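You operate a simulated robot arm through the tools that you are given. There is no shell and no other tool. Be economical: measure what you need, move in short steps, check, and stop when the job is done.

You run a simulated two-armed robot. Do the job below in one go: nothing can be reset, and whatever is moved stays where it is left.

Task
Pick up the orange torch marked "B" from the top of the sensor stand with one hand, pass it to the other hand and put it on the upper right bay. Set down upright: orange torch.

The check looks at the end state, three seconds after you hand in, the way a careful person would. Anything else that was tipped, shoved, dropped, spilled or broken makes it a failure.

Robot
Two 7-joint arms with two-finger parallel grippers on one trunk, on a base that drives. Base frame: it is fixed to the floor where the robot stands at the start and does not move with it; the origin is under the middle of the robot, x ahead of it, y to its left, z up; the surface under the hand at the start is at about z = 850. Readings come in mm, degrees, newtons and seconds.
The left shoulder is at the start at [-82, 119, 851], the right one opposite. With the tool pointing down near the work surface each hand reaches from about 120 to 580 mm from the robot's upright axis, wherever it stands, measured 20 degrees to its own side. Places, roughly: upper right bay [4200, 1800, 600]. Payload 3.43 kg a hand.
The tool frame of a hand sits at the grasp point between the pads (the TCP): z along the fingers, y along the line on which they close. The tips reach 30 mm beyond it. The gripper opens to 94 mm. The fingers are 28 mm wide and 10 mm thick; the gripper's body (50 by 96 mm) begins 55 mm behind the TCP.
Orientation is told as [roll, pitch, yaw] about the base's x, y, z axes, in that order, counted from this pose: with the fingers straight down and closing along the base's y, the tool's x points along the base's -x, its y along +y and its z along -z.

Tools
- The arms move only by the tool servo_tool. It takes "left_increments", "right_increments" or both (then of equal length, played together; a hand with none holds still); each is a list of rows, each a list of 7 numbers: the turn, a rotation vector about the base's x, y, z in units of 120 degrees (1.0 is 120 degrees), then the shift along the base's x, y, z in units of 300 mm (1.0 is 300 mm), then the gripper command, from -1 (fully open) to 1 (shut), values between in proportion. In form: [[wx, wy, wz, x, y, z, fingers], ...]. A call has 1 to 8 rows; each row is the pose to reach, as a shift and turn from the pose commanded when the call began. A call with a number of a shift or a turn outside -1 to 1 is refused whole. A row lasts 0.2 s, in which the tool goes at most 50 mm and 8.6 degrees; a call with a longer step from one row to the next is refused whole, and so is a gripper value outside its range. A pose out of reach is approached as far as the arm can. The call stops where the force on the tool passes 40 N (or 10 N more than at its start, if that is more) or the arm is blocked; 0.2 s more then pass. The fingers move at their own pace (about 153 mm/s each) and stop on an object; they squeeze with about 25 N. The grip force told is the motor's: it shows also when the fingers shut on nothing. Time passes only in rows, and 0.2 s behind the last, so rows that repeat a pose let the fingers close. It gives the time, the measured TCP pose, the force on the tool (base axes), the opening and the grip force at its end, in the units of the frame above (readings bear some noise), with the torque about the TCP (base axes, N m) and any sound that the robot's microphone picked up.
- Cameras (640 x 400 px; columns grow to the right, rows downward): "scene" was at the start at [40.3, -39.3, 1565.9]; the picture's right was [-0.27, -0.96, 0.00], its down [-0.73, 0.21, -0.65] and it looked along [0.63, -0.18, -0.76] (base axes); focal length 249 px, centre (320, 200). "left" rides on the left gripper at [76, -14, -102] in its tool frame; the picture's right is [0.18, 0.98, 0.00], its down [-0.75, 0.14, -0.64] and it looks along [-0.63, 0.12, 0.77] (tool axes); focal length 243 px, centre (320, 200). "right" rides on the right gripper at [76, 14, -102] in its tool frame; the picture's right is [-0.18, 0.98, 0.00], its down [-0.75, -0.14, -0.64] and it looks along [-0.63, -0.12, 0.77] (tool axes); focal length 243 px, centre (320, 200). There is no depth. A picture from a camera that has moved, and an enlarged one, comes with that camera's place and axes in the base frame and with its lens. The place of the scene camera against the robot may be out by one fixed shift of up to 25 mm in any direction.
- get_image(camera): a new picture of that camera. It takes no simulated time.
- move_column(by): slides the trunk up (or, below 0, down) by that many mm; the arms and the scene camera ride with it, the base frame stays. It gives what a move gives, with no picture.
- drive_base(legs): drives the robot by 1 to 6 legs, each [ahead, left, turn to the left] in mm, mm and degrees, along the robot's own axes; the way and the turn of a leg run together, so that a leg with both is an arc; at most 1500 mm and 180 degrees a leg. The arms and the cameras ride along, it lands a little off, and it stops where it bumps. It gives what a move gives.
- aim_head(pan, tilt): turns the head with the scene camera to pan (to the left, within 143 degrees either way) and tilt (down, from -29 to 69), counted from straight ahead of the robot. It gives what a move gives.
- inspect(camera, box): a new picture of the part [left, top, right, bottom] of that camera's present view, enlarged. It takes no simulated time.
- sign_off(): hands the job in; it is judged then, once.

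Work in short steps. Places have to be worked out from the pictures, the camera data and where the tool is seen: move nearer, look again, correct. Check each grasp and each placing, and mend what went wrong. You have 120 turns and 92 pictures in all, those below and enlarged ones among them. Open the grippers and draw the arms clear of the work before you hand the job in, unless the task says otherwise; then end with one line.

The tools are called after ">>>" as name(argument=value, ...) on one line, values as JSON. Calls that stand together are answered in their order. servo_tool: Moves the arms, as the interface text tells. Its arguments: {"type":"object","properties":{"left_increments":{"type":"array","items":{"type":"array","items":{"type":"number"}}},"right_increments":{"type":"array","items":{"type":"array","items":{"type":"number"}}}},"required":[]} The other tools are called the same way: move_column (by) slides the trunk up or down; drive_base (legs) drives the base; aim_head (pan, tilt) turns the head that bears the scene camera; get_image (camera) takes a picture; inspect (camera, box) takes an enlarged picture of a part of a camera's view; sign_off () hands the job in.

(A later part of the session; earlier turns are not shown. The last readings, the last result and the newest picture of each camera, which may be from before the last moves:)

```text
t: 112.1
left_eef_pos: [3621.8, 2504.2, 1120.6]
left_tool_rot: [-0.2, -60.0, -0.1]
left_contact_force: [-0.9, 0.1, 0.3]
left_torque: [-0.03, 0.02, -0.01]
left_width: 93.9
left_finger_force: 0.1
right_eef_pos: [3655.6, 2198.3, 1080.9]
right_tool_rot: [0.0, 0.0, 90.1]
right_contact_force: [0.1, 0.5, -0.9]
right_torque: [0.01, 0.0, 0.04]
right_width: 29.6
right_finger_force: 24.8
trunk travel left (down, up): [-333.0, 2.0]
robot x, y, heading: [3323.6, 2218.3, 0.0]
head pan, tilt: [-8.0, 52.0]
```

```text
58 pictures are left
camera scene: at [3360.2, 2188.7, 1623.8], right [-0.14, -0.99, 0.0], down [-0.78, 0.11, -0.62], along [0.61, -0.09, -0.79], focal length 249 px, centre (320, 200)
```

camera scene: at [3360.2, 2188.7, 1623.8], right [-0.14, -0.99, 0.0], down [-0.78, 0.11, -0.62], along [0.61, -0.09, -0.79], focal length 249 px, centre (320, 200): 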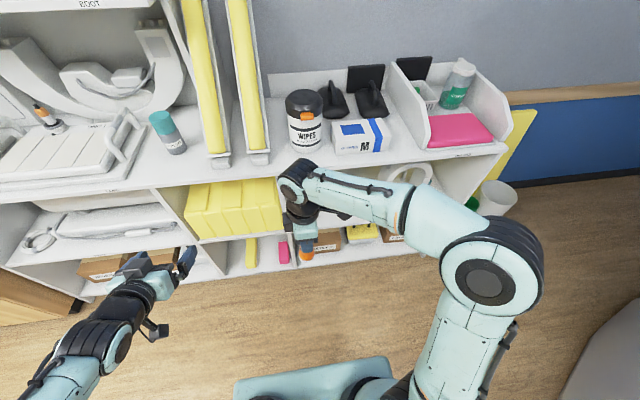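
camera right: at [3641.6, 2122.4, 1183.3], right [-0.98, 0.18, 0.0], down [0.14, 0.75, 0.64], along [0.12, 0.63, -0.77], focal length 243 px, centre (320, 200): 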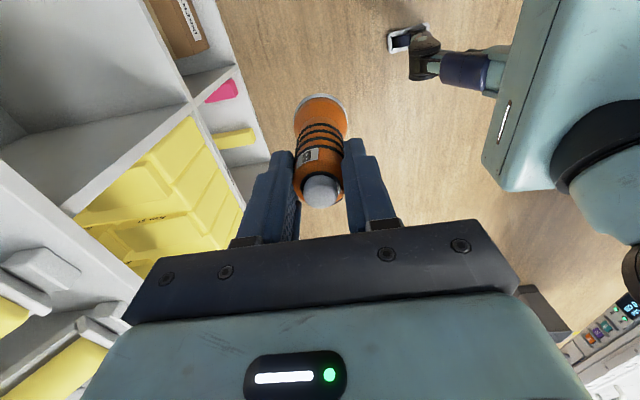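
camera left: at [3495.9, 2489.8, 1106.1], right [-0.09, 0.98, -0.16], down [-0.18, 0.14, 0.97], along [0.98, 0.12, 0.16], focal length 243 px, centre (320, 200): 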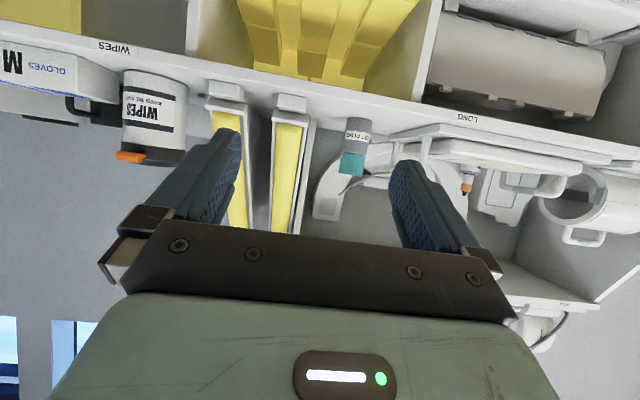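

The left hand can't tuck that close to the body, so I shift the meeting point forward: right hand 100 mm ahead at yaw 60°, left hand yawed -30°.

>>> servo_tool(right_increments=[[0, 0, -0.06, 0.08, 0, 0, 1], [0, 0, -0.12, 0.16, 0, 0, 1], [0, 0, -0.19, 0.25, 0, 0, 1], [0, 0, -0.25, 0.333, 0, 0, 1], [0, 0, -0.25, 0.333, 0, 0, 1]], left_increments=[[0, 0, -0.06, 0.03, -0.1, -0.06, -1], [0, 0, -0.12, 0.06, -0.2, -0.12, -1], [0, 0, -0.19, 0.09, -0.3, -0.18, -1], [0, 0, -0.25, 0.12, -0.4, -0.24, -1], [0, 0, -0.25, 0.12, -0.5, -0.3, -1]])

>>> get_image(camera="scene")

```text
t: 113.3
left_eef_pos: [3678.4, 2358.2, 1039.0]
left_tool_rot: [0.0, -59.9, -30.2]
left_contact_force: [0.3, -0.7, -0.4]
left_torque: [0.0, 0.0, -0.02]
left_width: 94.0
left_finger_force: 0.1
left hand out of reach, approached as far as the arm can: row 1, 2, 3, 4, 5
right_eef_pos: [3755.3, 2196.9, 1079.3]
right_tool_rot: [0.0, 0.1, 59.8]
right_contact_force: [-0.1, -0.3, -0.9]
right_torque: [0.04, -0.01, 0.02]
right_width: 29.8
right_finger_force: 25.2
trunk travel left (down, up): [-333.0, 2.0]
robot x, y, heading: [3323.3, 2217.4, -0.1]
head pan, tilt: [-8.0, 52.0]
```

```text
57 pictures are left
camera scene: at [3360.8, 2187.3, 1623.8], right [-0.14, -0.99, 0.0], down [-0.78, 0.11, -0.62], along [0.61, -0.09, -0.79], focal length 249 px, centre (320, 200)
```

scene: 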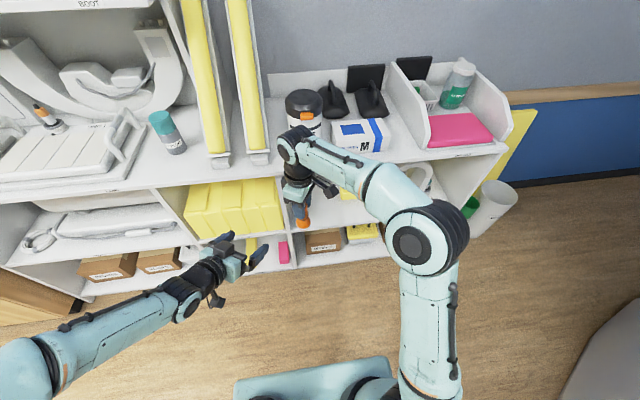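

The left hand is naturally aligned for an approach at about -60° yaw. I turn left by another -30°, and right by -30° to match, and move to the pre-grasp.

>>> servo_tool(right_increments=[[0, 0, -0.06, 0, 0, 0, 1], [0, 0, -0.12, 0, 0, 0, 1], [0, 0, -0.19, 0, 0, 0, 1], [0, 0, -0.25, 0, 0, 0, 1], [0, 0, -0.25, 0, 0, 0, 1]], left_increments=[[0, 0, -0.06, 0.02, -0.05, -0.01, -1], [0, 0, -0.12, 0.04, -0.1, -0.02, -1], [0, 0, -0.19, 0.06, -0.15, -0.027, -1], [0, 0, -0.25, 0.073, -0.22, -0.027, -1], [0, 0, -0.25, 0.073, -0.22, -0.027, -1]])

>>> get_image(camera="left")

>>> inspect(camera="scene", box=[200, 160, 360, 260])

>>> get_image(camera="right")

```text
t: 114.5
left_eef_pos: [3700.3, 2294.7, 1031.5]
left_tool_rot: [0.0, -60.0, -60.0]
left_contact_force: [0.6, 0.0, -0.6]
left_torque: [0.01, -0.01, -0.03]
left_width: 94.3
left_finger_force: 0.0
right_eef_pos: [3754.8, 2198.2, 1079.8]
right_tool_rot: [0.0, 0.1, 29.9]
right_contact_force: [-0.5, -0.2, -0.7]
right_torque: [-0.02, -0.01, -0.01]
right_width: 29.8
right_finger_force: 24.6
trunk travel left (down, up): [-333.0, 2.0]
robot x, y, heading: [3320.9, 2218.1, -0.2]
head pan, tilt: [-8.0, 52.0]
```

```text
56 pictures are left
camera left: at [3624.5, 2397.5, 1016.4], right [0.81, 0.57, -0.16], down [0.03, 0.23, 0.97], along [0.59, -0.79, 0.16], focal length 243 px, centre (320, 200)
```

left: 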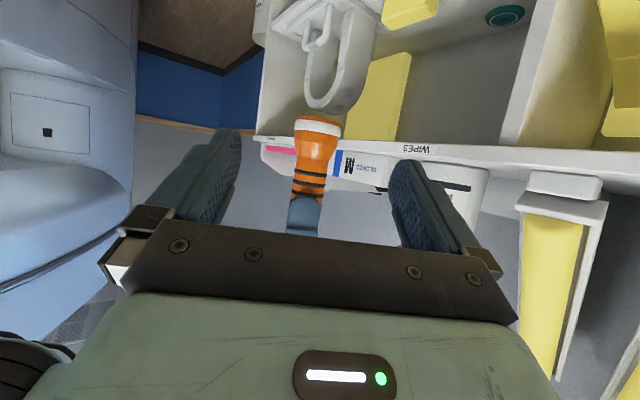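

```text
4.00 times, centred on (280, 210) of scene
camera zoom: at [3359.8, 2189.2, 1623.8], right [-0.14, -0.99, 0.0], down [-0.78, 0.11, -0.62], along [0.61, -0.09, -0.79], focal length 997 px, centre (480, 160)
```

zoom: 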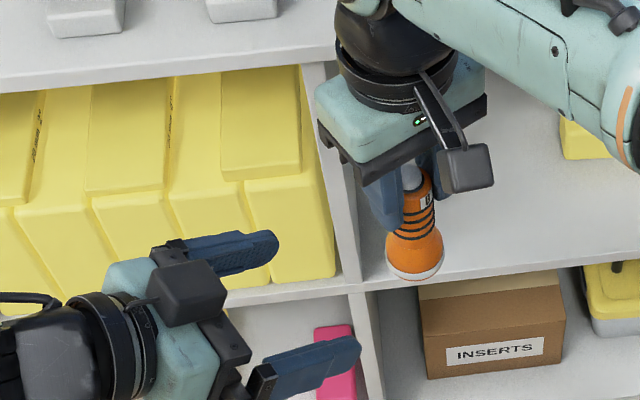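

```text
54 pictures are left
camera right: at [3682.4, 2172.6, 1183.4], right [-0.33, 0.94, 0.0], down [0.72, 0.25, 0.64], along [0.61, 0.21, -0.77], focal length 243 px, centre (320, 200)
```

right: 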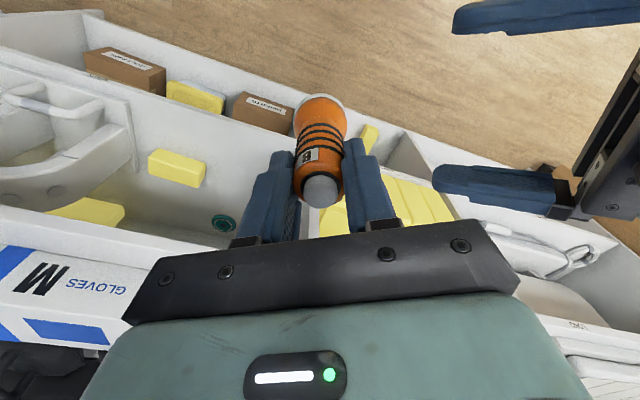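

The left camera confirms the torch upright with its bottom at z ≈ 981; the free handle band runs z ≈ 1020–1052, and the lateral error is about 1 mm. I advance the left hand onto the torch, still open.

>>> servo_tool(left_increments=[[0, 0, 0, 0.045, -0.08, 0.007, -1], [0, 0, 0, 0.09, -0.16, 0.007, -1], [0, 0, 0, 0.135, -0.24, 0.007, -1], [0, 0, 0, 0.18, -0.32, 0.007, -1], [0, 0, 0, 0.18, -0.32, 0.007, -1]])

>>> get_image(camera="left")

>>> get_image(camera="right")

```text
t: 115.7
left_eef_pos: [3754.9, 2199.5, 1032.2]
left_tool_rot: [0.0, -60.0, -60.0]
left_contact_force: [-0.3, 1.3, 0.2]
left_torque: [-0.05, -0.07, 0.01]
left_width: 94.2
left_finger_force: 0.1
right_eef_pos: [3756.1, 2198.1, 1080.3]
right_tool_rot: [0.0, 0.0, 29.9]
right_contact_force: [-0.1, -0.3, -0.3]
right_torque: [0.05, -0.02, -0.01]
right_width: 29.3
right_finger_force: 25.2
trunk travel left (down, up): [-333.0, 2.0]
robot x, y, heading: [3321.4, 2222.0, 0.0]
head pan, tilt: [-8.0, 52.0]
```

```text
53 pictures are left
camera left: at [3679.2, 2301.8, 1017.8], right [0.81, 0.57, -0.16], down [0.03, 0.23, 0.97], along [0.59, -0.79, 0.16], focal length 243 px, centre (320, 200)
```

left: 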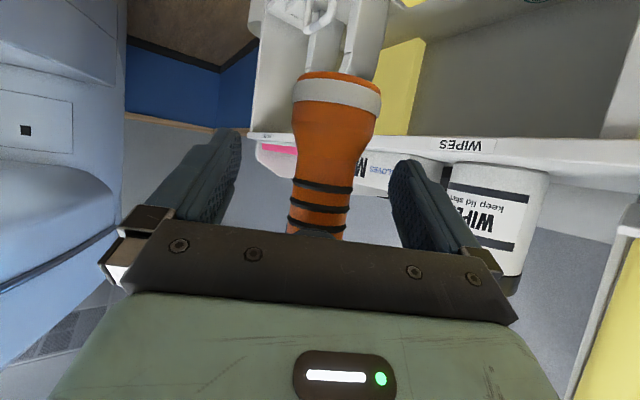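

```text
52 pictures are left
camera right: at [3682.6, 2172.3, 1183.4], right [-0.33, 0.94, 0.0], down [0.72, 0.25, 0.64], along [0.61, 0.21, -0.77], focal length 243 px, centre (320, 200)
```

right: 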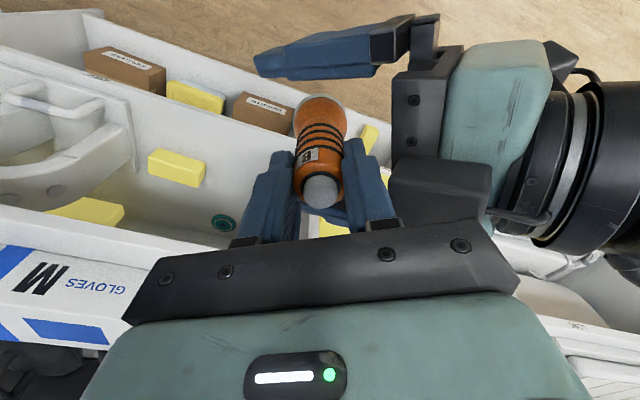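

The torch is centred between the left pads at the grooved handle band. I close the left hand.

>>> servo_tool(left_increments=[[0, 0, 0, 0, 0, 0, 0], [0, 0, 0, 0, 0, 0, 1], [0, 0, 0, 0, 0, 0, 1], [0, 0, 0, 0, 0, 0, 1]])

>>> get_image(camera="left")

```text
t: 116.7
left_eef_pos: [3755.6, 2200.4, 1032.5]
left_tool_rot: [0.0, -60.0, -59.9]
left_contact_force: [8.7, 1.0, -1.6]
left_torque: [0.07, 0.04, 0.27]
left_width: 35.0
left_finger_force: 25.2
right_eef_pos: [3754.8, 2197.8, 1079.7]
right_tool_rot: [0.0, 0.1, 30.0]
right_contact_force: [-7.1, -1.5, 1.9]
right_torque: [-0.09, 0.33, -0.23]
right_width: 30.0
right_finger_force: 24.7
trunk travel left (down, up): [-333.0, 2.0]
robot x, y, heading: [3322.3, 2217.5, -0.0]
head pan, tilt: [-8.0, 52.0]
```

```text
51 pictures are left
camera left: at [3679.6, 2302.2, 1017.9], right [0.8, 0.57, -0.16], down [0.03, 0.23, 0.97], along [0.59, -0.79, 0.16], focal length 243 px, centre (320, 200)
```

left: 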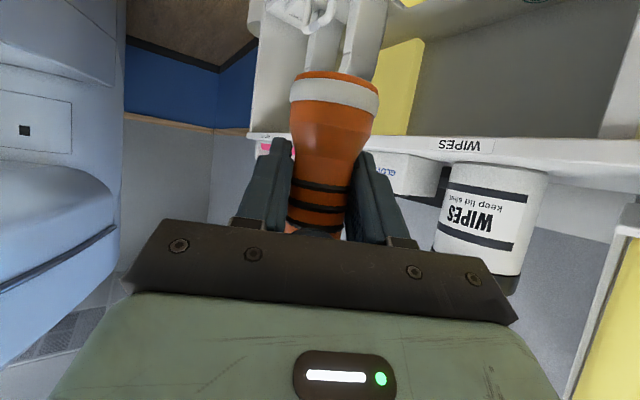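

The left grip reads 35 mm, so it is catching the flare, with some side load. I reopen, rise 9 mm, shift 1.5 mm sideways, and close again.

>>> servo_tool(left_increments=[[0, 0, 0, 0, 0, 0, -0.3], [0, 0, 0, 0, 0, 0, -0.3], [0, 0, 0, 0.005, 0.003, 0.03, -0.3], [0, 0, 0, 0.005, 0.003, 0.03, 1], [0, 0, 0, 0.005, 0.003, 0.03, 1], [0, 0, 0, 0.005, 0.003, 0.03, 1]])

>>> get_image(camera="left")

```text
t: 118.1
left_eef_pos: [3756.1, 2198.7, 1042.2]
left_tool_rot: [0.0, -60.0, -59.9]
left_contact_force: [-2.4, 1.7, -1.3]
left_torque: [-0.07, -0.23, 0.22]
left_width: 35.2
left_finger_force: 24.9
right_eef_pos: [3755.4, 2197.5, 1080.3]
right_tool_rot: [0.0, 0.0, 30.0]
right_contact_force: [2.8, -1.7, 1.1]
right_torque: [0.01, 0.12, -0.23]
right_width: 29.3
right_finger_force: 24.6
trunk travel left (down, up): [-333.0, 2.0]
robot x, y, heading: [3322.5, 2217.4, -0.0]
head pan, tilt: [-8.0, 52.0]
```

```text
50 pictures are left
camera left: at [3680.5, 2301.9, 1027.0], right [0.8, 0.57, -0.16], down [0.03, 0.23, 0.97], along [0.59, -0.79, 0.16], focal length 243 px, centre (320, 200)
```

left: 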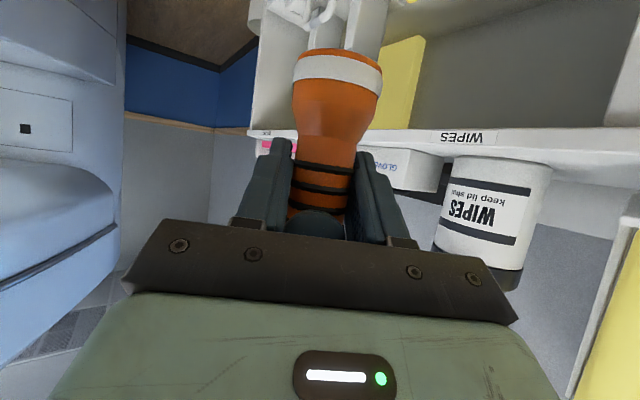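

The handle there is simply 35 mm wide and the side load is now small, so the grip is sound. I open the right hand only slightly (to keep clear of the left palm) and lift it straight up.

>>> servo_tool(right_increments=[[0, 0, 0, 0, 0, 0, 0.06], [0, 0, 0, 0, 0, 0, 0.06]])

>>> get_image(camera="right")

>>> get_image(camera="left")

```text
t: 118.7
left_eef_pos: [3756.0, 2199.9, 1042.0]
left_tool_rot: [0.0, -60.1, -59.9]
left_contact_force: [-13.1, 12.9, -0.8]
left_torque: [-0.86, -0.55, -0.04]
left_width: 35.0
left_finger_force: 25.1
right_eef_pos: [3756.5, 2196.4, 1079.8]
right_tool_rot: [-0.1, -0.2, 29.8]
right_contact_force: [13.6, -13.2, 0.2]
right_torque: [0.39, 0.06, -0.03]
right_width: 33.7
right_finger_force: 0.1
trunk travel left (down, up): [-333.0, 2.0]
robot x, y, heading: [3319.6, 2214.3, -0.2]
head pan, tilt: [-8.0, 52.0]
```

```text
49 pictures are left
camera right: at [3683.5, 2171.0, 1183.3], right [-0.33, 0.94, 0.0], down [0.72, 0.25, 0.64], along [0.61, 0.21, -0.77], focal length 243 px, centre (320, 200)
```

right: 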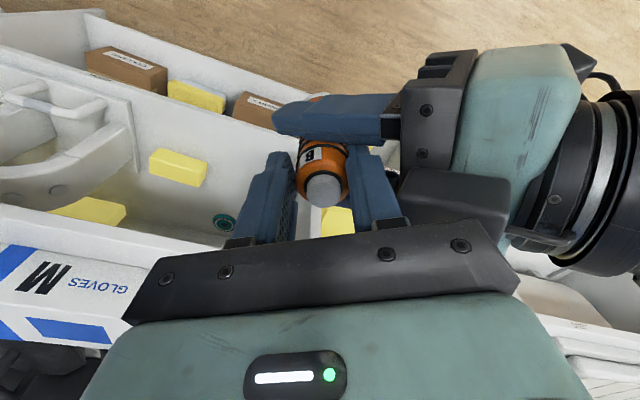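

```text
48 pictures are left
camera left: at [3680.3, 2302.2, 1026.9], right [0.8, 0.57, -0.16], down [0.03, 0.23, 0.97], along [0.59, -0.79, 0.16], focal length 243 px, centre (320, 200)
```

left: 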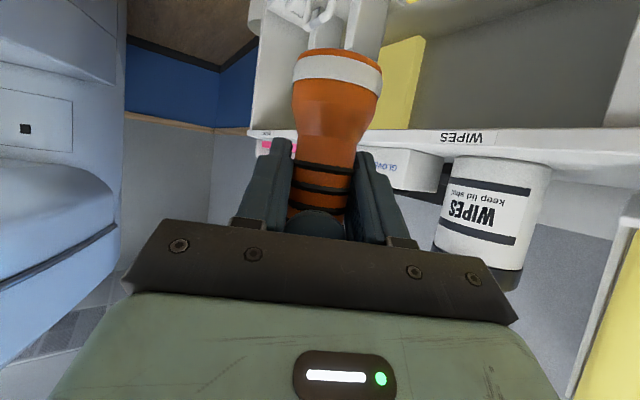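

The right finger is touching the left gripper's block at 33.7 mm opening, while the torch is about 30 mm there and free. I relieve it to 33 mm, nudge away, and lift straight up.

>>> servo_tool(right_increments=[[0, 0, 0, 0.002, -0.003, 0, 0.3], [0, 0, 0, 0.002, -0.003, 0.02, 0.3], [0, 0, 0, 0.002, -0.003, 0.06, 0.3], [0, 0, 0, 0.002, -0.003, 0.12, 0.3], [0, 0, 0, 0.002, -0.003, 0.2, 0.3], [0, 0, 0, 0.002, -0.003, 0.32, 0.3]])

>>> get_image(camera="right")

>>> get_image(camera="left")

```text
t: 120.1
left_eef_pos: [3756.2, 2199.1, 1040.6]
left_tool_rot: [-0.1, -60.0, -60.0]
left_contact_force: [0.9, 0.6, -0.5]
left_torque: [-0.07, 0.03, 0.02]
left_width: 34.9
left_finger_force: 24.8
right_eef_pos: [3757.2, 2199.3, 1176.6]
right_tool_rot: [0.1, 0.0, 30.1]
right_contact_force: [0.0, -0.2, -0.8]
right_torque: [-0.01, 0.02, -0.01]
right_width: 32.9
right_finger_force: 0.1
trunk travel left (down, up): [-333.0, 2.0]
robot x, y, heading: [3320.4, 2214.7, 0.0]
head pan, tilt: [-8.0, 52.0]
```

```text
47 pictures are left
camera right: at [3684.9, 2173.0, 1279.1], right [-0.33, 0.94, 0.0], down [0.72, 0.25, 0.64], along [0.6, 0.22, -0.77], focal length 243 px, centre (320, 200)
```

right: 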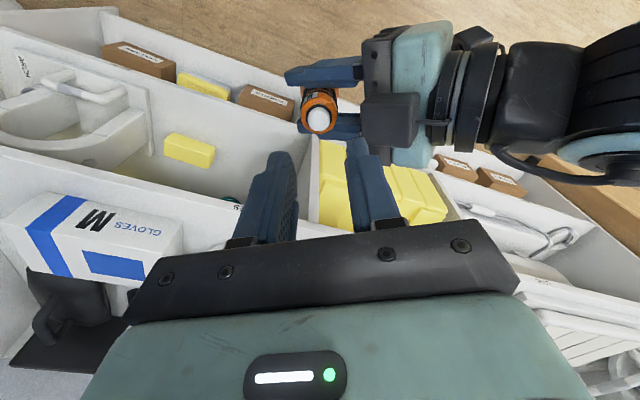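

```text
46 pictures are left
camera left: at [3680.4, 2301.8, 1026.8], right [0.81, 0.57, -0.16], down [0.03, 0.23, 0.97], along [0.59, -0.79, 0.16], focal length 243 px, centre (320, 200)
```

left: 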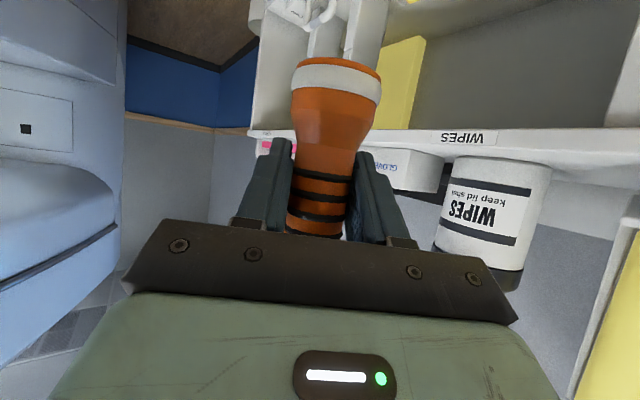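

The left hand holds the torch alone now. I withdraw the right hand up, back and to the right, then look at the torch and the bay.

>>> servo_tool(right_increments=[[0, 0, 0, 0, -0.05, 0.1, 0.3], [0, 0, 0, -0.08, -0.15, 0.15, 0.3], [0, 0, 0, -0.16, -0.28, 0.15, 0], [0, 0, 0, -0.24, -0.41, 0.15, -0.5], [0, 0, 0, -0.32, -0.54, 0.15, -1], [0, 0, 0, -0.4, -0.67, 0.1, -1], [0, 0, 0, -0.48, -0.8, 0.05, -1]])

>>> aim_head(pan=-25, tilt=50)

>>> get_image(camera="scene")

```text
t: 121.7
left_eef_pos: [3754.9, 2197.3, 1041.5]
left_tool_rot: [0.1, -59.9, -60.1]
left_contact_force: [-0.2, -0.1, -1.7]
left_torque: [0.01, 0.0, 0.01]
left_width: 35.2
left_finger_force: 25.0
right_eef_pos: [3610.4, 1957.2, 1193.7]
right_tool_rot: [0.1, 0.0, 30.1]
right_contact_force: [0.1, -0.3, -0.8]
right_torque: [0.03, -0.04, -0.01]
right_width: 93.8
right_finger_force: 0.2
trunk travel left (down, up): [-333.0, 2.0]
robot x, y, heading: [3321.2, 2219.8, -0.2]
head pan, tilt: [-8.0, 52.0]
```

```text
t: 122.5
left_eef_pos: [3756.3, 2197.8, 1042.6]
left_tool_rot: [0.0, -59.9, -60.0]
left_contact_force: [0.4, -0.2, -1.2]
left_torque: [-0.02, 0.03, -0.01]
left_width: 34.8
left_finger_force: 24.3
right_eef_pos: [3612.3, 1959.5, 1193.8]
right_tool_rot: [0.0, 0.0, 30.0]
right_contact_force: [-0.3, 0.2, -0.2]
right_torque: [-0.03, -0.02, -0.01]
right_width: 94.2
right_finger_force: 0.1
trunk travel left (down, up): [-333.0, 2.0]
robot x, y, heading: [3318.2, 2220.2, -0.1]
head pan, tilt: [-25.0, 50.0]
```

```text
45 pictures are left
camera scene: at [3355.8, 2166.9, 1626.4], right [-0.42, -0.91, 0.0], down [-0.69, 0.32, -0.64], along [0.58, -0.27, -0.77], focal length 249 px, centre (320, 200)
```

scene: 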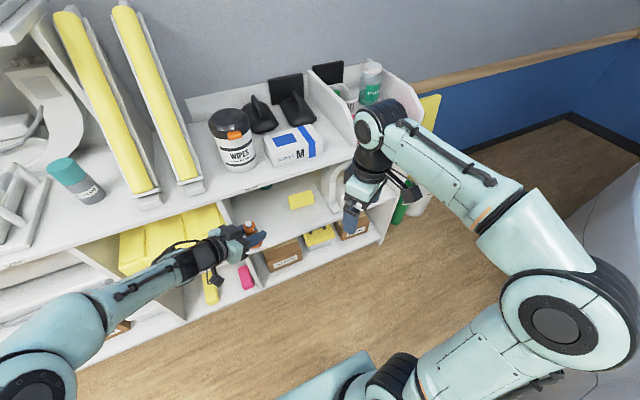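

Now I zoom in on the bay and on the torch in the left hand.

>>> inspect(camera="scene", box=[220, 160, 396, 270])

>>> inspect(camera="scene", box=[215, 205, 279, 245])

```text
3.64 times, centred on (308, 215) of scene
camera zoom: at [3355.8, 2166.9, 1626.4], right [-0.42, -0.91, 0.0], down [-0.69, 0.32, -0.64], along [0.58, -0.27, -0.77], focal length 907 px, centre (364, 146)
```

zoom: 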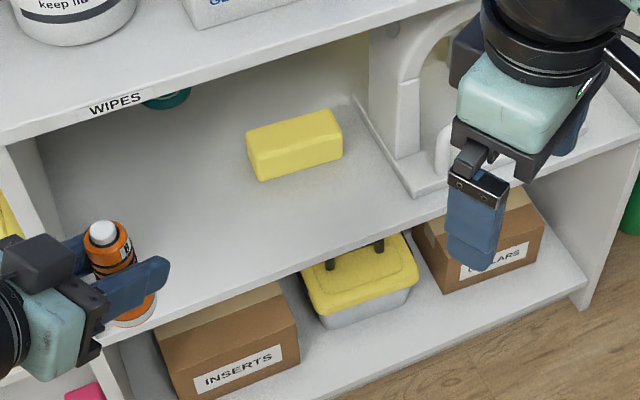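

```text
10.00 times, centred on (247, 225) of scene
camera zoom: at [3355.8, 2166.9, 1626.4], right [-0.42, -0.91, 0.0], down [-0.69, 0.32, -0.64], along [0.58, -0.27, -0.77], focal length 2493 px, centre (1050, -50)
```

zoom: 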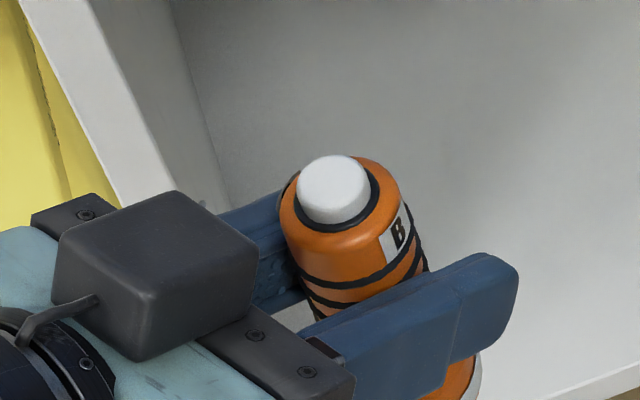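

Bay geometry from the pictures: front plane x ≈ 3975, shelf z ≈ 600, top board ≈ 1000, left divider y ≈ 2255; the yellow block front is at x ≈ 4120, y 1860–1990. The free spot is about (4080, 2080). I tuck the right hand back, slide right 205 mm, and lower the trunk.

>>> servo_tool(right_increments=[[0, 0, 0, -0.1, -0.1, 0, -1], [0, 0, 0, -0.2, -0.2, 0, -1], [0, 0, 0, -0.3, -0.25, 0, -1]])

>>> drive_base(legs=[[0, -190, 0]])

>>> move_column(by=-250)

>>> aim_head(pan=10, tilt=45)

>>> get_image(camera="scene")

>>> get_image(camera="left")

```text
t: 123.3
left_eef_pos: [3756.1, 2200.3, 1041.2]
left_tool_rot: [0.1, -60.1, -60.1]
left_contact_force: [-0.6, 0.1, -1.9]
left_torque: [0.03, 0.03, 0.02]
left_width: 35.0
left_finger_force: 25.1
right_eef_pos: [3521.5, 1880.1, 1191.3]
right_tool_rot: [0.0, 0.0, 30.0]
right_contact_force: [-0.7, -0.1, 0.2]
right_torque: [-0.04, 0.02, 0.02]
right_width: 94.0
right_finger_force: 0.0
trunk travel left (down, up): [-333.0, 2.0]
robot x, y, heading: [3319.9, 2221.7, -0.1]
head pan, tilt: [-25.0, 50.0]
```

```text
t: 125.6
left_eef_pos: [3756.3, 2014.5, 1041.2]
left_tool_rot: [0.0, -60.1, -59.8]
left_contact_force: [-1.4, -0.6, -0.2]
left_torque: [0.0, -0.02, 0.03]
left_width: 34.9
left_finger_force: 24.9
right_eef_pos: [3525.3, 1693.9, 1193.4]
right_tool_rot: [0.0, 0.0, 30.3]
right_contact_force: [-0.4, 0.9, -0.1]
right_torque: [0.02, -0.01, 0.03]
right_width: 94.1
right_finger_force: 0.0
trunk travel left (down, up): [-333.0, 2.0]
robot x, y, heading: [3320.2, 2031.8, 0.1]
head pan, tilt: [-25.0, 50.0]
```

```text
t: 128.2
left_eef_pos: [3756.6, 2013.9, 793.1]
left_tool_rot: [-0.1, -60.0, -59.6]
left_contact_force: [-0.5, 0.1, -1.2]
left_torque: [-0.01, 0.03, -0.02]
left_width: 35.1
left_finger_force: 25.2
right_eef_pos: [3524.8, 1693.9, 942.8]
right_tool_rot: [0.0, 0.0, 30.3]
right_contact_force: [0.7, 0.4, -0.4]
right_torque: [0.02, 0.06, 0.03]
right_width: 94.0
right_finger_force: 0.2
trunk travel left (down, up): [-83.0, 252.0]
robot x, y, heading: [3322.5, 2029.6, 0.4]
head pan, tilt: [-25.0, 50.0]
```

```text
t: 129.2
left_eef_pos: [3757.0, 2013.9, 791.6]
left_tool_rot: [0.0, -60.0, -59.8]
left_contact_force: [-0.2, -0.4, -0.6]
left_torque: [-0.03, 0.03, 0.01]
left_width: 35.0
left_finger_force: 24.9
right_eef_pos: [3524.9, 1693.5, 941.8]
right_tool_rot: [0.0, 0.1, 30.3]
right_contact_force: [-0.6, 0.5, 0.8]
right_torque: [-0.01, -0.02, 0.02]
right_width: 93.9
right_finger_force: 0.1
trunk travel left (down, up): [-83.0, 252.0]
robot x, y, heading: [3322.9, 2030.2, 0.6]
head pan, tilt: [10.0, 45.0]
```

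```text
42 pictures are left
camera scene: at [3393.8, 2026.0, 1374.7], right [0.18, -0.98, 0.0], down [-0.7, -0.13, -0.71], along [0.7, 0.13, -0.71], focal length 249 px, centre (320, 200)
```

scene: 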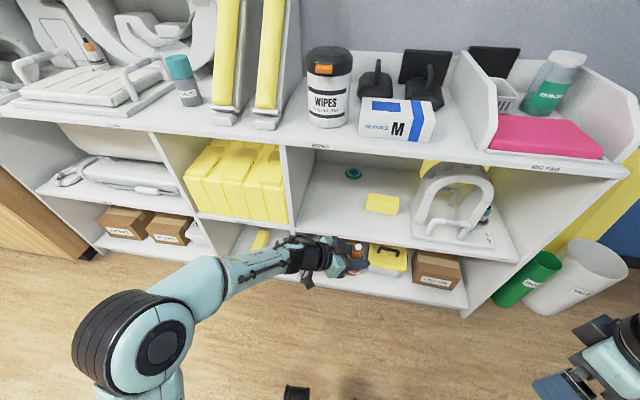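

```text
41 pictures are left
camera left: at [3680.6, 2116.0, 777.2], right [0.8, 0.58, -0.16], down [0.03, 0.23, 0.97], along [0.6, -0.79, 0.16], focal length 243 px, centre (320, 200)
```

left: 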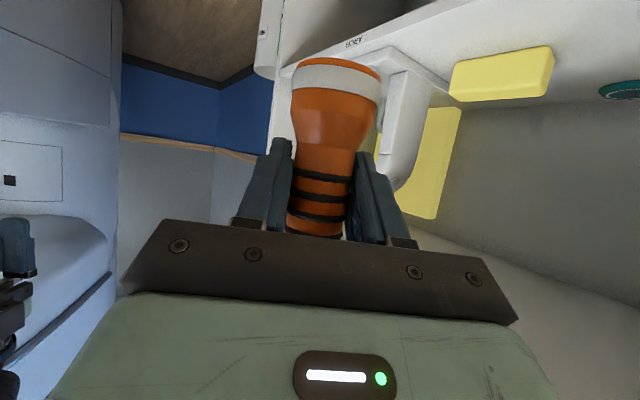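

The torch is upright with the bay's left front area free. Before entering, I turn the left hand to yaw -30° and shift it left by about 66 mm.

>>> servo_tool(left_increments=[[0, 0, 0.06, 0, 0.05, 0, 1], [0, 0, 0.12, 0, 0.1, 0, 1], [0, 0, 0.18, 0, 0.15, 0, 1], [0, 0, 0.25, 0, 0.2, 0, 1], [0, 0, 0.25, 0, 0.22, 0, 1]])

>>> get_image(camera="left")

```text
t: 130.4
left_eef_pos: [3756.1, 2078.9, 791.7]
left_tool_rot: [0.1, -60.1, -29.6]
left_contact_force: [-0.6, -0.1, -0.9]
left_torque: [0.02, -0.02, -0.01]
left_width: 34.7
left_finger_force: 25.1
right_eef_pos: [3523.9, 1694.2, 942.1]
right_tool_rot: [-0.1, 0.0, 30.3]
right_contact_force: [0.4, 0.0, -0.4]
right_torque: [-0.04, 0.03, -0.03]
right_width: 94.0
right_finger_force: 0.0
trunk travel left (down, up): [-83.0, 252.0]
robot x, y, heading: [3323.0, 2029.9, 0.3]
head pan, tilt: [10.0, 45.0]
```

```text
40 pictures are left
camera left: at [3638.4, 2130.0, 777.8], right [0.41, 0.9, -0.16], down [-0.09, 0.21, 0.97], along [0.91, -0.38, 0.16], focal length 243 px, centre (320, 200)
```

left: 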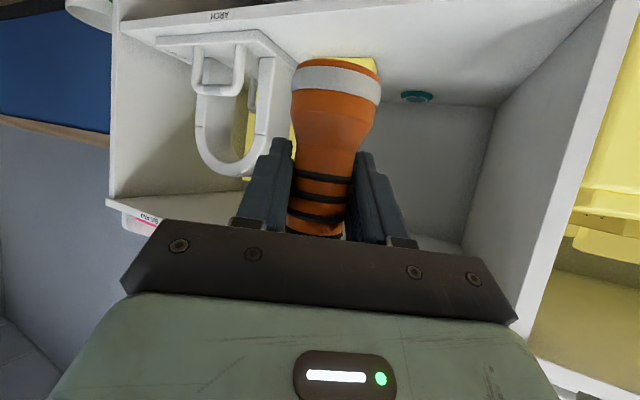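

Everything lines up with the bay opening (left divider at y ≈ 2250). I drive ahead 270 mm, carrying the torch into the bay at mid height.

>>> drive_base(legs=[[150, 0, 0]])

>>> get_image(camera="scene")

```text
t: 131.8
left_eef_pos: [3904.8, 2080.9, 791.9]
left_tool_rot: [-0.1, -60.1, -29.5]
left_contact_force: [-0.2, -1.7, -0.9]
left_torque: [0.01, 0.0, 0.0]
left_width: 34.9
left_finger_force: 24.8
right_eef_pos: [3675.0, 1696.7, 941.1]
right_tool_rot: [0.0, 0.0, 30.5]
right_contact_force: [0.4, -0.1, -0.5]
right_torque: [0.01, 0.03, 0.0]
right_width: 93.9
right_finger_force: 0.1
trunk travel left (down, up): [-83.0, 252.0]
robot x, y, heading: [3470.1, 2033.1, 0.5]
head pan, tilt: [10.0, 45.0]
```

```text
39 pictures are left
camera scene: at [3543.7, 2027.3, 1374.7], right [0.18, -0.98, 0.0], down [-0.7, -0.13, -0.71], along [0.69, 0.13, -0.71], focal length 249 px, centre (320, 200)
```

scene: 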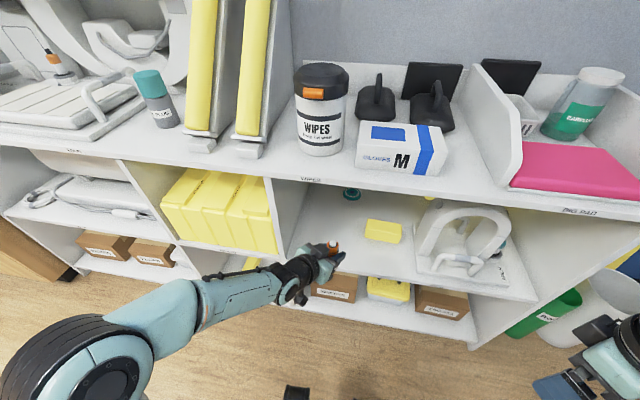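

The path remains clear. I drive ahead another 120 mm.

>>> drive_base(legs=[[120, 0, 0]])

>>> get_image(camera="left")

>>> get_image(camera="scene")

```text
t: 133.0
left_eef_pos: [4025.0, 2083.2, 793.0]
left_tool_rot: [-0.1, -60.0, -29.4]
left_contact_force: [0.8, -0.8, -1.3]
left_torque: [-0.04, -0.02, -0.02]
left_width: 35.2
left_finger_force: 25.1
right_eef_pos: [3795.3, 1697.0, 942.8]
right_tool_rot: [0.1, 0.0, 30.5]
right_contact_force: [1.7, 0.8, -0.4]
right_torque: [0.01, 0.02, 0.02]
right_width: 93.7
right_finger_force: 0.1
trunk travel left (down, up): [-83.0, 252.0]
robot x, y, heading: [3594.3, 2033.3, 0.4]
head pan, tilt: [10.0, 45.0]
```

```text
38 pictures are left
camera left: at [3907.0, 2133.1, 777.7], right [0.4, 0.9, -0.16], down [-0.09, 0.21, 0.97], along [0.91, -0.38, 0.16], focal length 243 px, centre (320, 200)
```

left: 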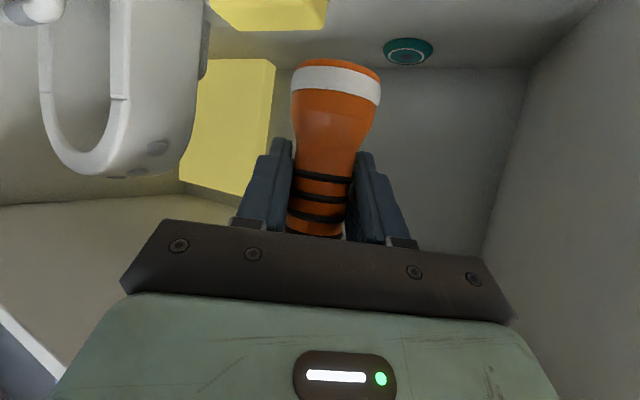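

```text
37 pictures are left
camera scene: at [3663.1, 2028.4, 1374.7], right [0.18, -0.98, 0.0], down [-0.7, -0.13, -0.71], along [0.69, 0.13, -0.71], focal length 249 px, centre (320, 200)
```

scene: 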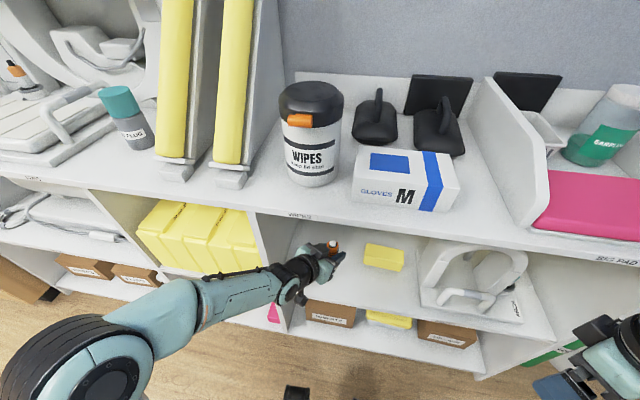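

Clear on all sides. I advance 50 mm and lower to about 30 mm above the shelf.

>>> servo_tool(left_increments=[[0, 0, 0, 0.08, 0, -0.05, 1], [0, 0, 0, 0.16, 0, -0.1, 1], [0, 0, 0, 0.167, 0, -0.2, 1], [0, 0, 0, 0.167, 0, -0.28, 1], [0, 0, 0, 0.167, 0, -0.345, 1], [0, 0, 0, 0.167, 0, -0.345, 1]])

>>> get_image(camera="left")

>>> inspect(camera="scene", box=[230, 200, 390, 300])

```text
t: 134.4
left_eef_pos: [4074.5, 2082.4, 688.7]
left_tool_rot: [0.0, -60.0, -29.6]
left_contact_force: [-0.3, -0.2, -0.7]
left_torque: [0.04, -0.03, 0.01]
left_width: 35.0
left_finger_force: 24.6
right_eef_pos: [3795.2, 1696.2, 942.5]
right_tool_rot: [0.1, 0.0, 30.5]
right_contact_force: [-2.0, -1.1, 0.1]
right_torque: [0.02, 0.0, 0.0]
right_width: 94.0
right_finger_force: 0.1
trunk travel left (down, up): [-83.0, 252.0]
robot x, y, heading: [3591.5, 2035.2, 0.7]
head pan, tilt: [10.0, 45.0]
```

```text
36 pictures are left
camera left: at [3957.4, 2132.6, 674.3], right [0.4, 0.9, -0.16], down [-0.09, 0.21, 0.97], along [0.91, -0.38, 0.16], focal length 243 px, centre (320, 200)
```

left: 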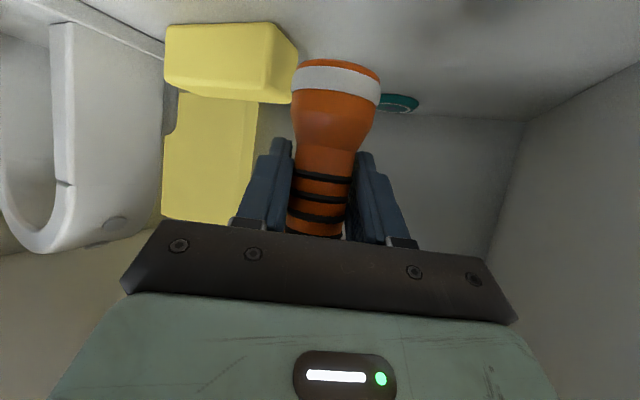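

```text
4.00 times, centred on (310, 250) of scene
camera zoom: at [3662.1, 2028.4, 1374.7], right [0.18, -0.98, 0.0], down [-0.7, -0.13, -0.71], along [0.7, 0.13, -0.71], focal length 997 px, centre (360, 0)
```

zoom: 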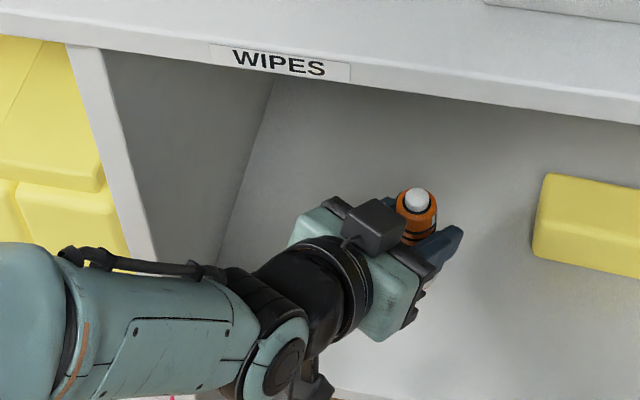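

The spot is clear and the torch upright. I lower slowly, watching the force for shelf contact.

>>> servo_tool(left_increments=[[0, 0, 0, 0, 0, -0.03, 1], [0, 0, 0, 0, 0, -0.06, 1], [0, 0, 0, 0, 0, -0.08, 1], [0, 0, 0, 0, 0, -0.09, 1], [0, 0, 0, 0, 0, -0.095, 1]])

>>> get_image(camera="left")

```text
t: 135.6
left_eef_pos: [4073.2, 2081.3, 660.9]
left_tool_rot: [-0.1, -60.0, -29.3]
left_contact_force: [-0.1, 0.0, -1.6]
left_torque: [0.01, -0.01, -0.01]
left_width: 34.9
left_finger_force: 25.0
right_eef_pos: [3795.2, 1697.5, 942.1]
right_tool_rot: [0.0, -0.1, 30.5]
right_contact_force: [-0.6, 0.2, -0.1]
right_torque: [-0.01, -0.03, 0.0]
right_width: 93.9
right_finger_force: 0.0
trunk travel left (down, up): [-83.0, 252.0]
robot x, y, heading: [3591.8, 2032.1, 0.8]
head pan, tilt: [10.0, 45.0]
```

```text
34 pictures are left
camera left: at [3956.6, 2132.8, 645.9], right [0.4, 0.9, -0.16], down [-0.09, 0.21, 0.97], along [0.91, -0.38, 0.16], focal length 243 px, centre (320, 200)
```

left: 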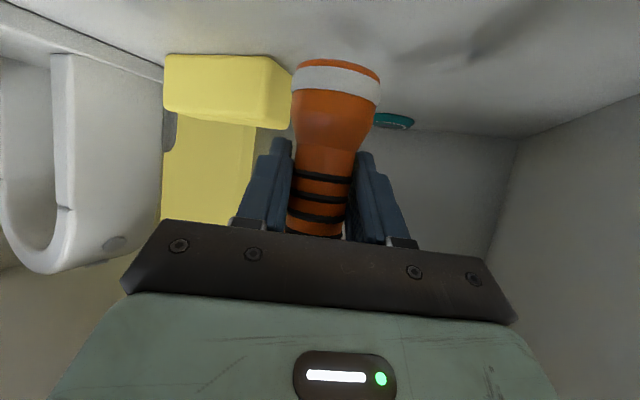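

Not touching yet; I step down 6 mm further in small increments.

>>> servo_tool(left_increments=[[0, 0, 0, 0, 0, -0.007, 1], [0, 0, 0, 0, 0, -0.014, 1], [0, 0, 0, 0, 0, -0.02, 1]])

```text
t: 136.4
left_eef_pos: [4073.9, 2081.3, 654.7]
left_tool_rot: [0.1, -60.0, -29.4]
left_contact_force: [-0.3, -0.3, -1.3]
left_torque: [0.0, 0.0, -0.03]
left_width: 34.9
left_finger_force: 25.6
right_eef_pos: [3795.1, 1697.0, 942.1]
right_tool_rot: [0.0, 0.0, 30.4]
right_contact_force: [-0.2, 0.1, 0.4]
right_torque: [0.01, 0.03, -0.03]
right_width: 94.1
right_finger_force: 0.0
trunk travel left (down, up): [-83.0, 252.0]
robot x, y, heading: [3587.5, 2034.1, 0.7]
head pan, tilt: [10.0, 45.0]
```

>>> servo_tool(left_increments=[[0, 0, 0, 0, 0, -0.006, 1], [0, 0, 0, 0, 0, -0.012, 1], [0, 0, 0, 0, 0, -0.018, 1]])

>>> inspect(camera="left", box=[240, 30, 440, 155])

```text
t: 137.2
left_eef_pos: [4074.0, 2083.4, 650.5]
left_tool_rot: [0.0, -60.0, -29.5]
left_contact_force: [0.1, 0.0, -0.9]
left_torque: [-0.01, 0.01, 0.02]
left_width: 35.0
left_finger_force: 24.4
right_eef_pos: [3794.8, 1695.0, 942.2]
right_tool_rot: [-0.1, 0.0, 30.5]
right_contact_force: [1.0, 0.4, -0.1]
right_torque: [0.0, 0.04, -0.04]
right_width: 93.8
right_finger_force: 0.0
trunk travel left (down, up): [-83.0, 252.0]
robot x, y, heading: [3589.6, 2033.2, 0.5]
head pan, tilt: [10.0, 45.0]
```

```text
3.20 times, centred on (340, 92) of left
camera zoom: at [3956.8, 2133.0, 634.9], right [0.4, 0.9, -0.16], down [-0.09, 0.21, 0.97], along [0.91, -0.38, 0.16], focal length 776 px, centre (256, 544)
```

zoom: 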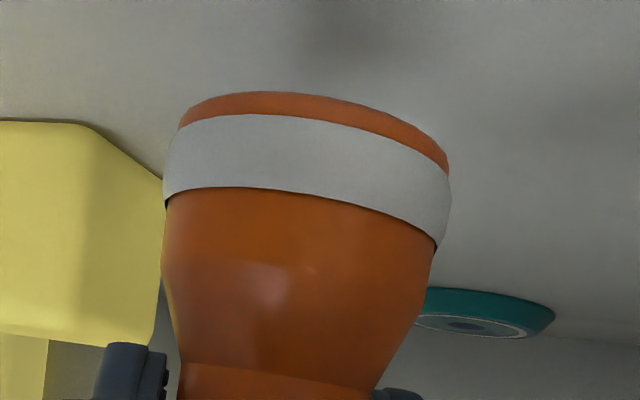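

No contact yet at TCP 650; I continue down in 2 mm steps.

>>> servo_tool(left_increments=[[0, 0, 0, 0, 0, -0.006, 1], [0, 0, 0, 0, 0, -0.012, 1], [0, 0, 0, 0, 0, -0.018, 1], [0, 0, 0, 0, 0, -0.024, 1]])

>>> get_image(camera="left")

```text
t: 138.2
left_eef_pos: [4074.0, 2082.6, 642.2]
left_tool_rot: [-0.1, -60.0, -29.4]
left_contact_force: [0.8, 0.2, -0.7]
left_torque: [-0.02, -0.01, -0.01]
left_width: 35.0
left_finger_force: 25.3
right_eef_pos: [3794.7, 1696.9, 942.0]
right_tool_rot: [0.0, 0.0, 30.5]
right_contact_force: [-0.3, 1.3, 0.0]
right_torque: [0.0, 0.01, -0.01]
right_width: 94.0
right_finger_force: 0.1
trunk travel left (down, up): [-83.0, 252.0]
robot x, y, heading: [3588.1, 2030.0, 0.6]
head pan, tilt: [10.0, 45.0]
```

```text
32 pictures are left
camera left: at [3956.8, 2133.2, 627.7], right [0.4, 0.9, -0.16], down [-0.09, 0.21, 0.97], along [0.91, -0.38, 0.16], focal length 243 px, centre (320, 200)
```

left: 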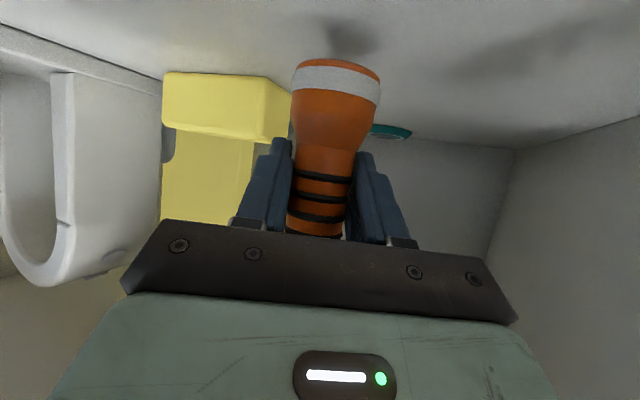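

The shadow shows a gap remaining, and the block's base suggests the shelf is nearer z ≈ 570. I continue down in small steps.

>>> servo_tool(left_increments=[[0, 0, 0, 0, 0, -0.01, 1], [0, 0, 0, 0, 0, -0.018, 1], [0, 0, 0, 0, 0, -0.025, 1], [0, 0, 0, 0, 0, -0.03, 1]])

>>> get_image(camera="left")

```text
t: 139.2
left_eef_pos: [4073.7, 2082.7, 633.2]
left_tool_rot: [0.0, -60.0, -29.4]
left_contact_force: [-0.1, -0.2, -1.3]
left_torque: [0.0, 0.0, -0.01]
left_width: 35.1
left_finger_force: 25.2
right_eef_pos: [3795.7, 1697.2, 942.1]
right_tool_rot: [0.0, 0.0, 30.5]
right_contact_force: [-0.2, -0.6, 0.4]
right_torque: [0.0, -0.01, 0.03]
right_width: 93.8
right_finger_force: 0.0
trunk travel left (down, up): [-83.0, 252.0]
robot x, y, heading: [3588.3, 2028.4, 0.4]
head pan, tilt: [10.0, 45.0]
```

```text
31 pictures are left
camera left: at [3956.6, 2132.9, 618.6], right [0.4, 0.9, -0.16], down [-0.09, 0.21, 0.97], along [0.91, -0.38, 0.16], focal length 243 px, centre (320, 200)
```

left: 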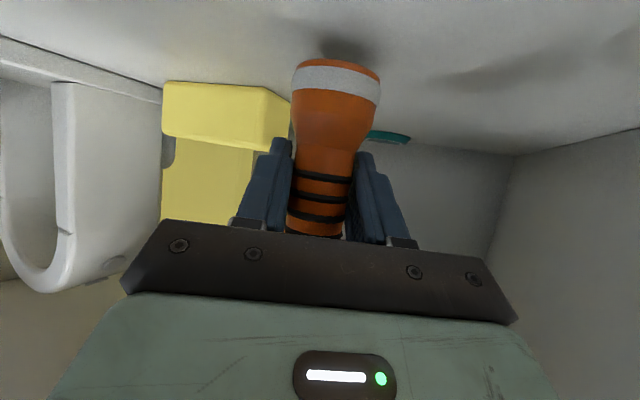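

The shadow is closing up. Further down in small steps.

>>> servo_tool(left_increments=[[0, 0, 0, 0, 0, -0.007, 1], [0, 0, 0, 0, 0, -0.014, 1], [0, 0, 0, 0, 0, -0.02, 1], [0, 0, 0, 0, 0, -0.026, 1]])

>>> inspect(camera="left", box=[240, 20, 440, 145])

```text
t: 140.2
left_eef_pos: [4073.8, 2080.3, 624.5]
left_tool_rot: [0.1, -60.0, -29.4]
left_contact_force: [0.1, 0.4, -2.0]
left_torque: [-0.03, -0.01, 0.01]
left_width: 35.2
left_finger_force: 24.5
right_eef_pos: [3795.6, 1696.6, 942.1]
right_tool_rot: [0.0, 0.0, 30.6]
right_contact_force: [-0.4, -0.8, 0.3]
right_torque: [0.01, 0.01, -0.03]
right_width: 93.8
right_finger_force: 0.0
trunk travel left (down, up): [-83.0, 252.0]
robot x, y, heading: [3585.3, 2034.7, 0.4]
head pan, tilt: [10.0, 45.0]
```

```text
3.20 times, centred on (340, 82) of left
camera zoom: at [3956.1, 2132.0, 610.7], right [0.4, 0.9, -0.16], down [-0.09, 0.21, 0.97], along [0.91, -0.38, 0.16], focal length 776 px, centre (256, 576)
```

zoom: 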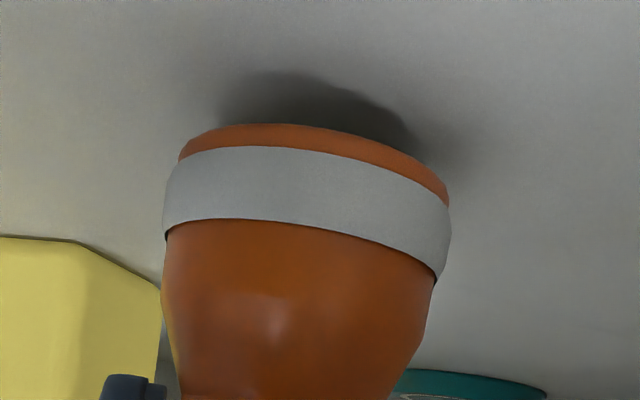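

Shadow nearly meets the rim, so only a few millimetres remain. Continuing with 1.5 mm steps.

>>> servo_tool(left_increments=[[0, 0, 0, 0, 0, -0.005, 1], [0, 0, 0, 0, 0, -0.01, 1], [0, 0, 0, 0, 0, -0.015, 1]])

>>> inspect(camera="left", box=[240, 20, 440, 145])

```text
t: 141.0
left_eef_pos: [4074.9, 2082.3, 621.5]
left_tool_rot: [0.0, -60.0, -29.5]
left_contact_force: [-0.7, -0.4, -0.9]
left_torque: [0.01, 0.03, -0.03]
left_width: 35.0
left_finger_force: 25.0
right_eef_pos: [3795.6, 1697.3, 943.2]
right_tool_rot: [0.0, 0.0, 30.5]
right_contact_force: [-0.2, 0.8, 0.0]
right_torque: [-0.01, 0.0, -0.01]
right_width: 94.1
right_finger_force: 0.0
trunk travel left (down, up): [-83.0, 252.0]
robot x, y, heading: [3592.5, 2032.6, 0.4]
head pan, tilt: [10.0, 45.0]
```

```text
3.20 times, centred on (340, 82) of left
camera zoom: at [3956.2, 2132.8, 606.4], right [0.4, 0.9, -0.16], down [-0.09, 0.21, 0.97], along [0.91, -0.38, 0.16], focal length 776 px, centre (256, 576)
```

zoom: 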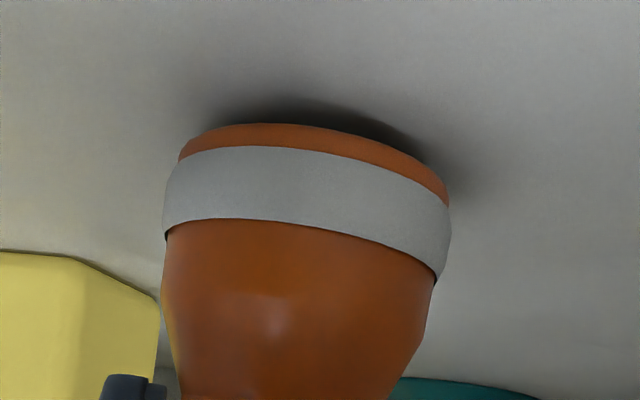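

Almost touching. I take another 5 mm in 1 mm steps and watch the force.

>>> servo_tool(left_increments=[[0, 0, 0, 0, 0, -0.0035, 1], [0, 0, 0, 0, 0, -0.007, 1], [0, 0, 0, 0, 0, -0.01, 1], [0, 0, 0, 0, 0, -0.0135, 1]])

>>> inspect(camera="left", box=[240, 20, 440, 145])

```text
t: 142.0
left_eef_pos: [4073.7, 2083.1, 617.4]
left_tool_rot: [0.0, -60.0, -29.4]
left_contact_force: [0.3, -0.8, -1.2]
left_torque: [0.01, 0.01, -0.04]
left_width: 35.2
left_finger_force: 25.0
right_eef_pos: [3794.6, 1695.7, 943.0]
right_tool_rot: [0.0, 0.0, 30.5]
right_contact_force: [-0.8, 0.4, -0.2]
right_torque: [0.03, 0.02, -0.01]
right_width: 93.9
right_finger_force: 0.1
trunk travel left (down, up): [-83.0, 252.0]
robot x, y, heading: [3590.8, 2030.3, 0.5]
head pan, tilt: [10.0, 45.0]
```

```text
3.20 times, centred on (340, 82) of left
camera zoom: at [3956.3, 2133.1, 602.3], right [0.4, 0.9, -0.16], down [-0.09, 0.21, 0.97], along [0.91, -0.38, 0.16], focal length 776 px, centre (256, 576)
```

zoom: 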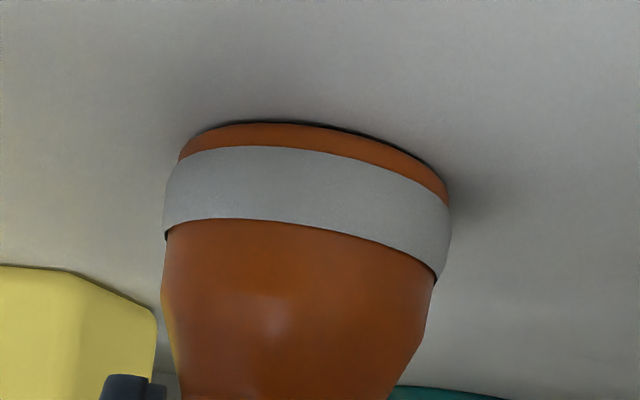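

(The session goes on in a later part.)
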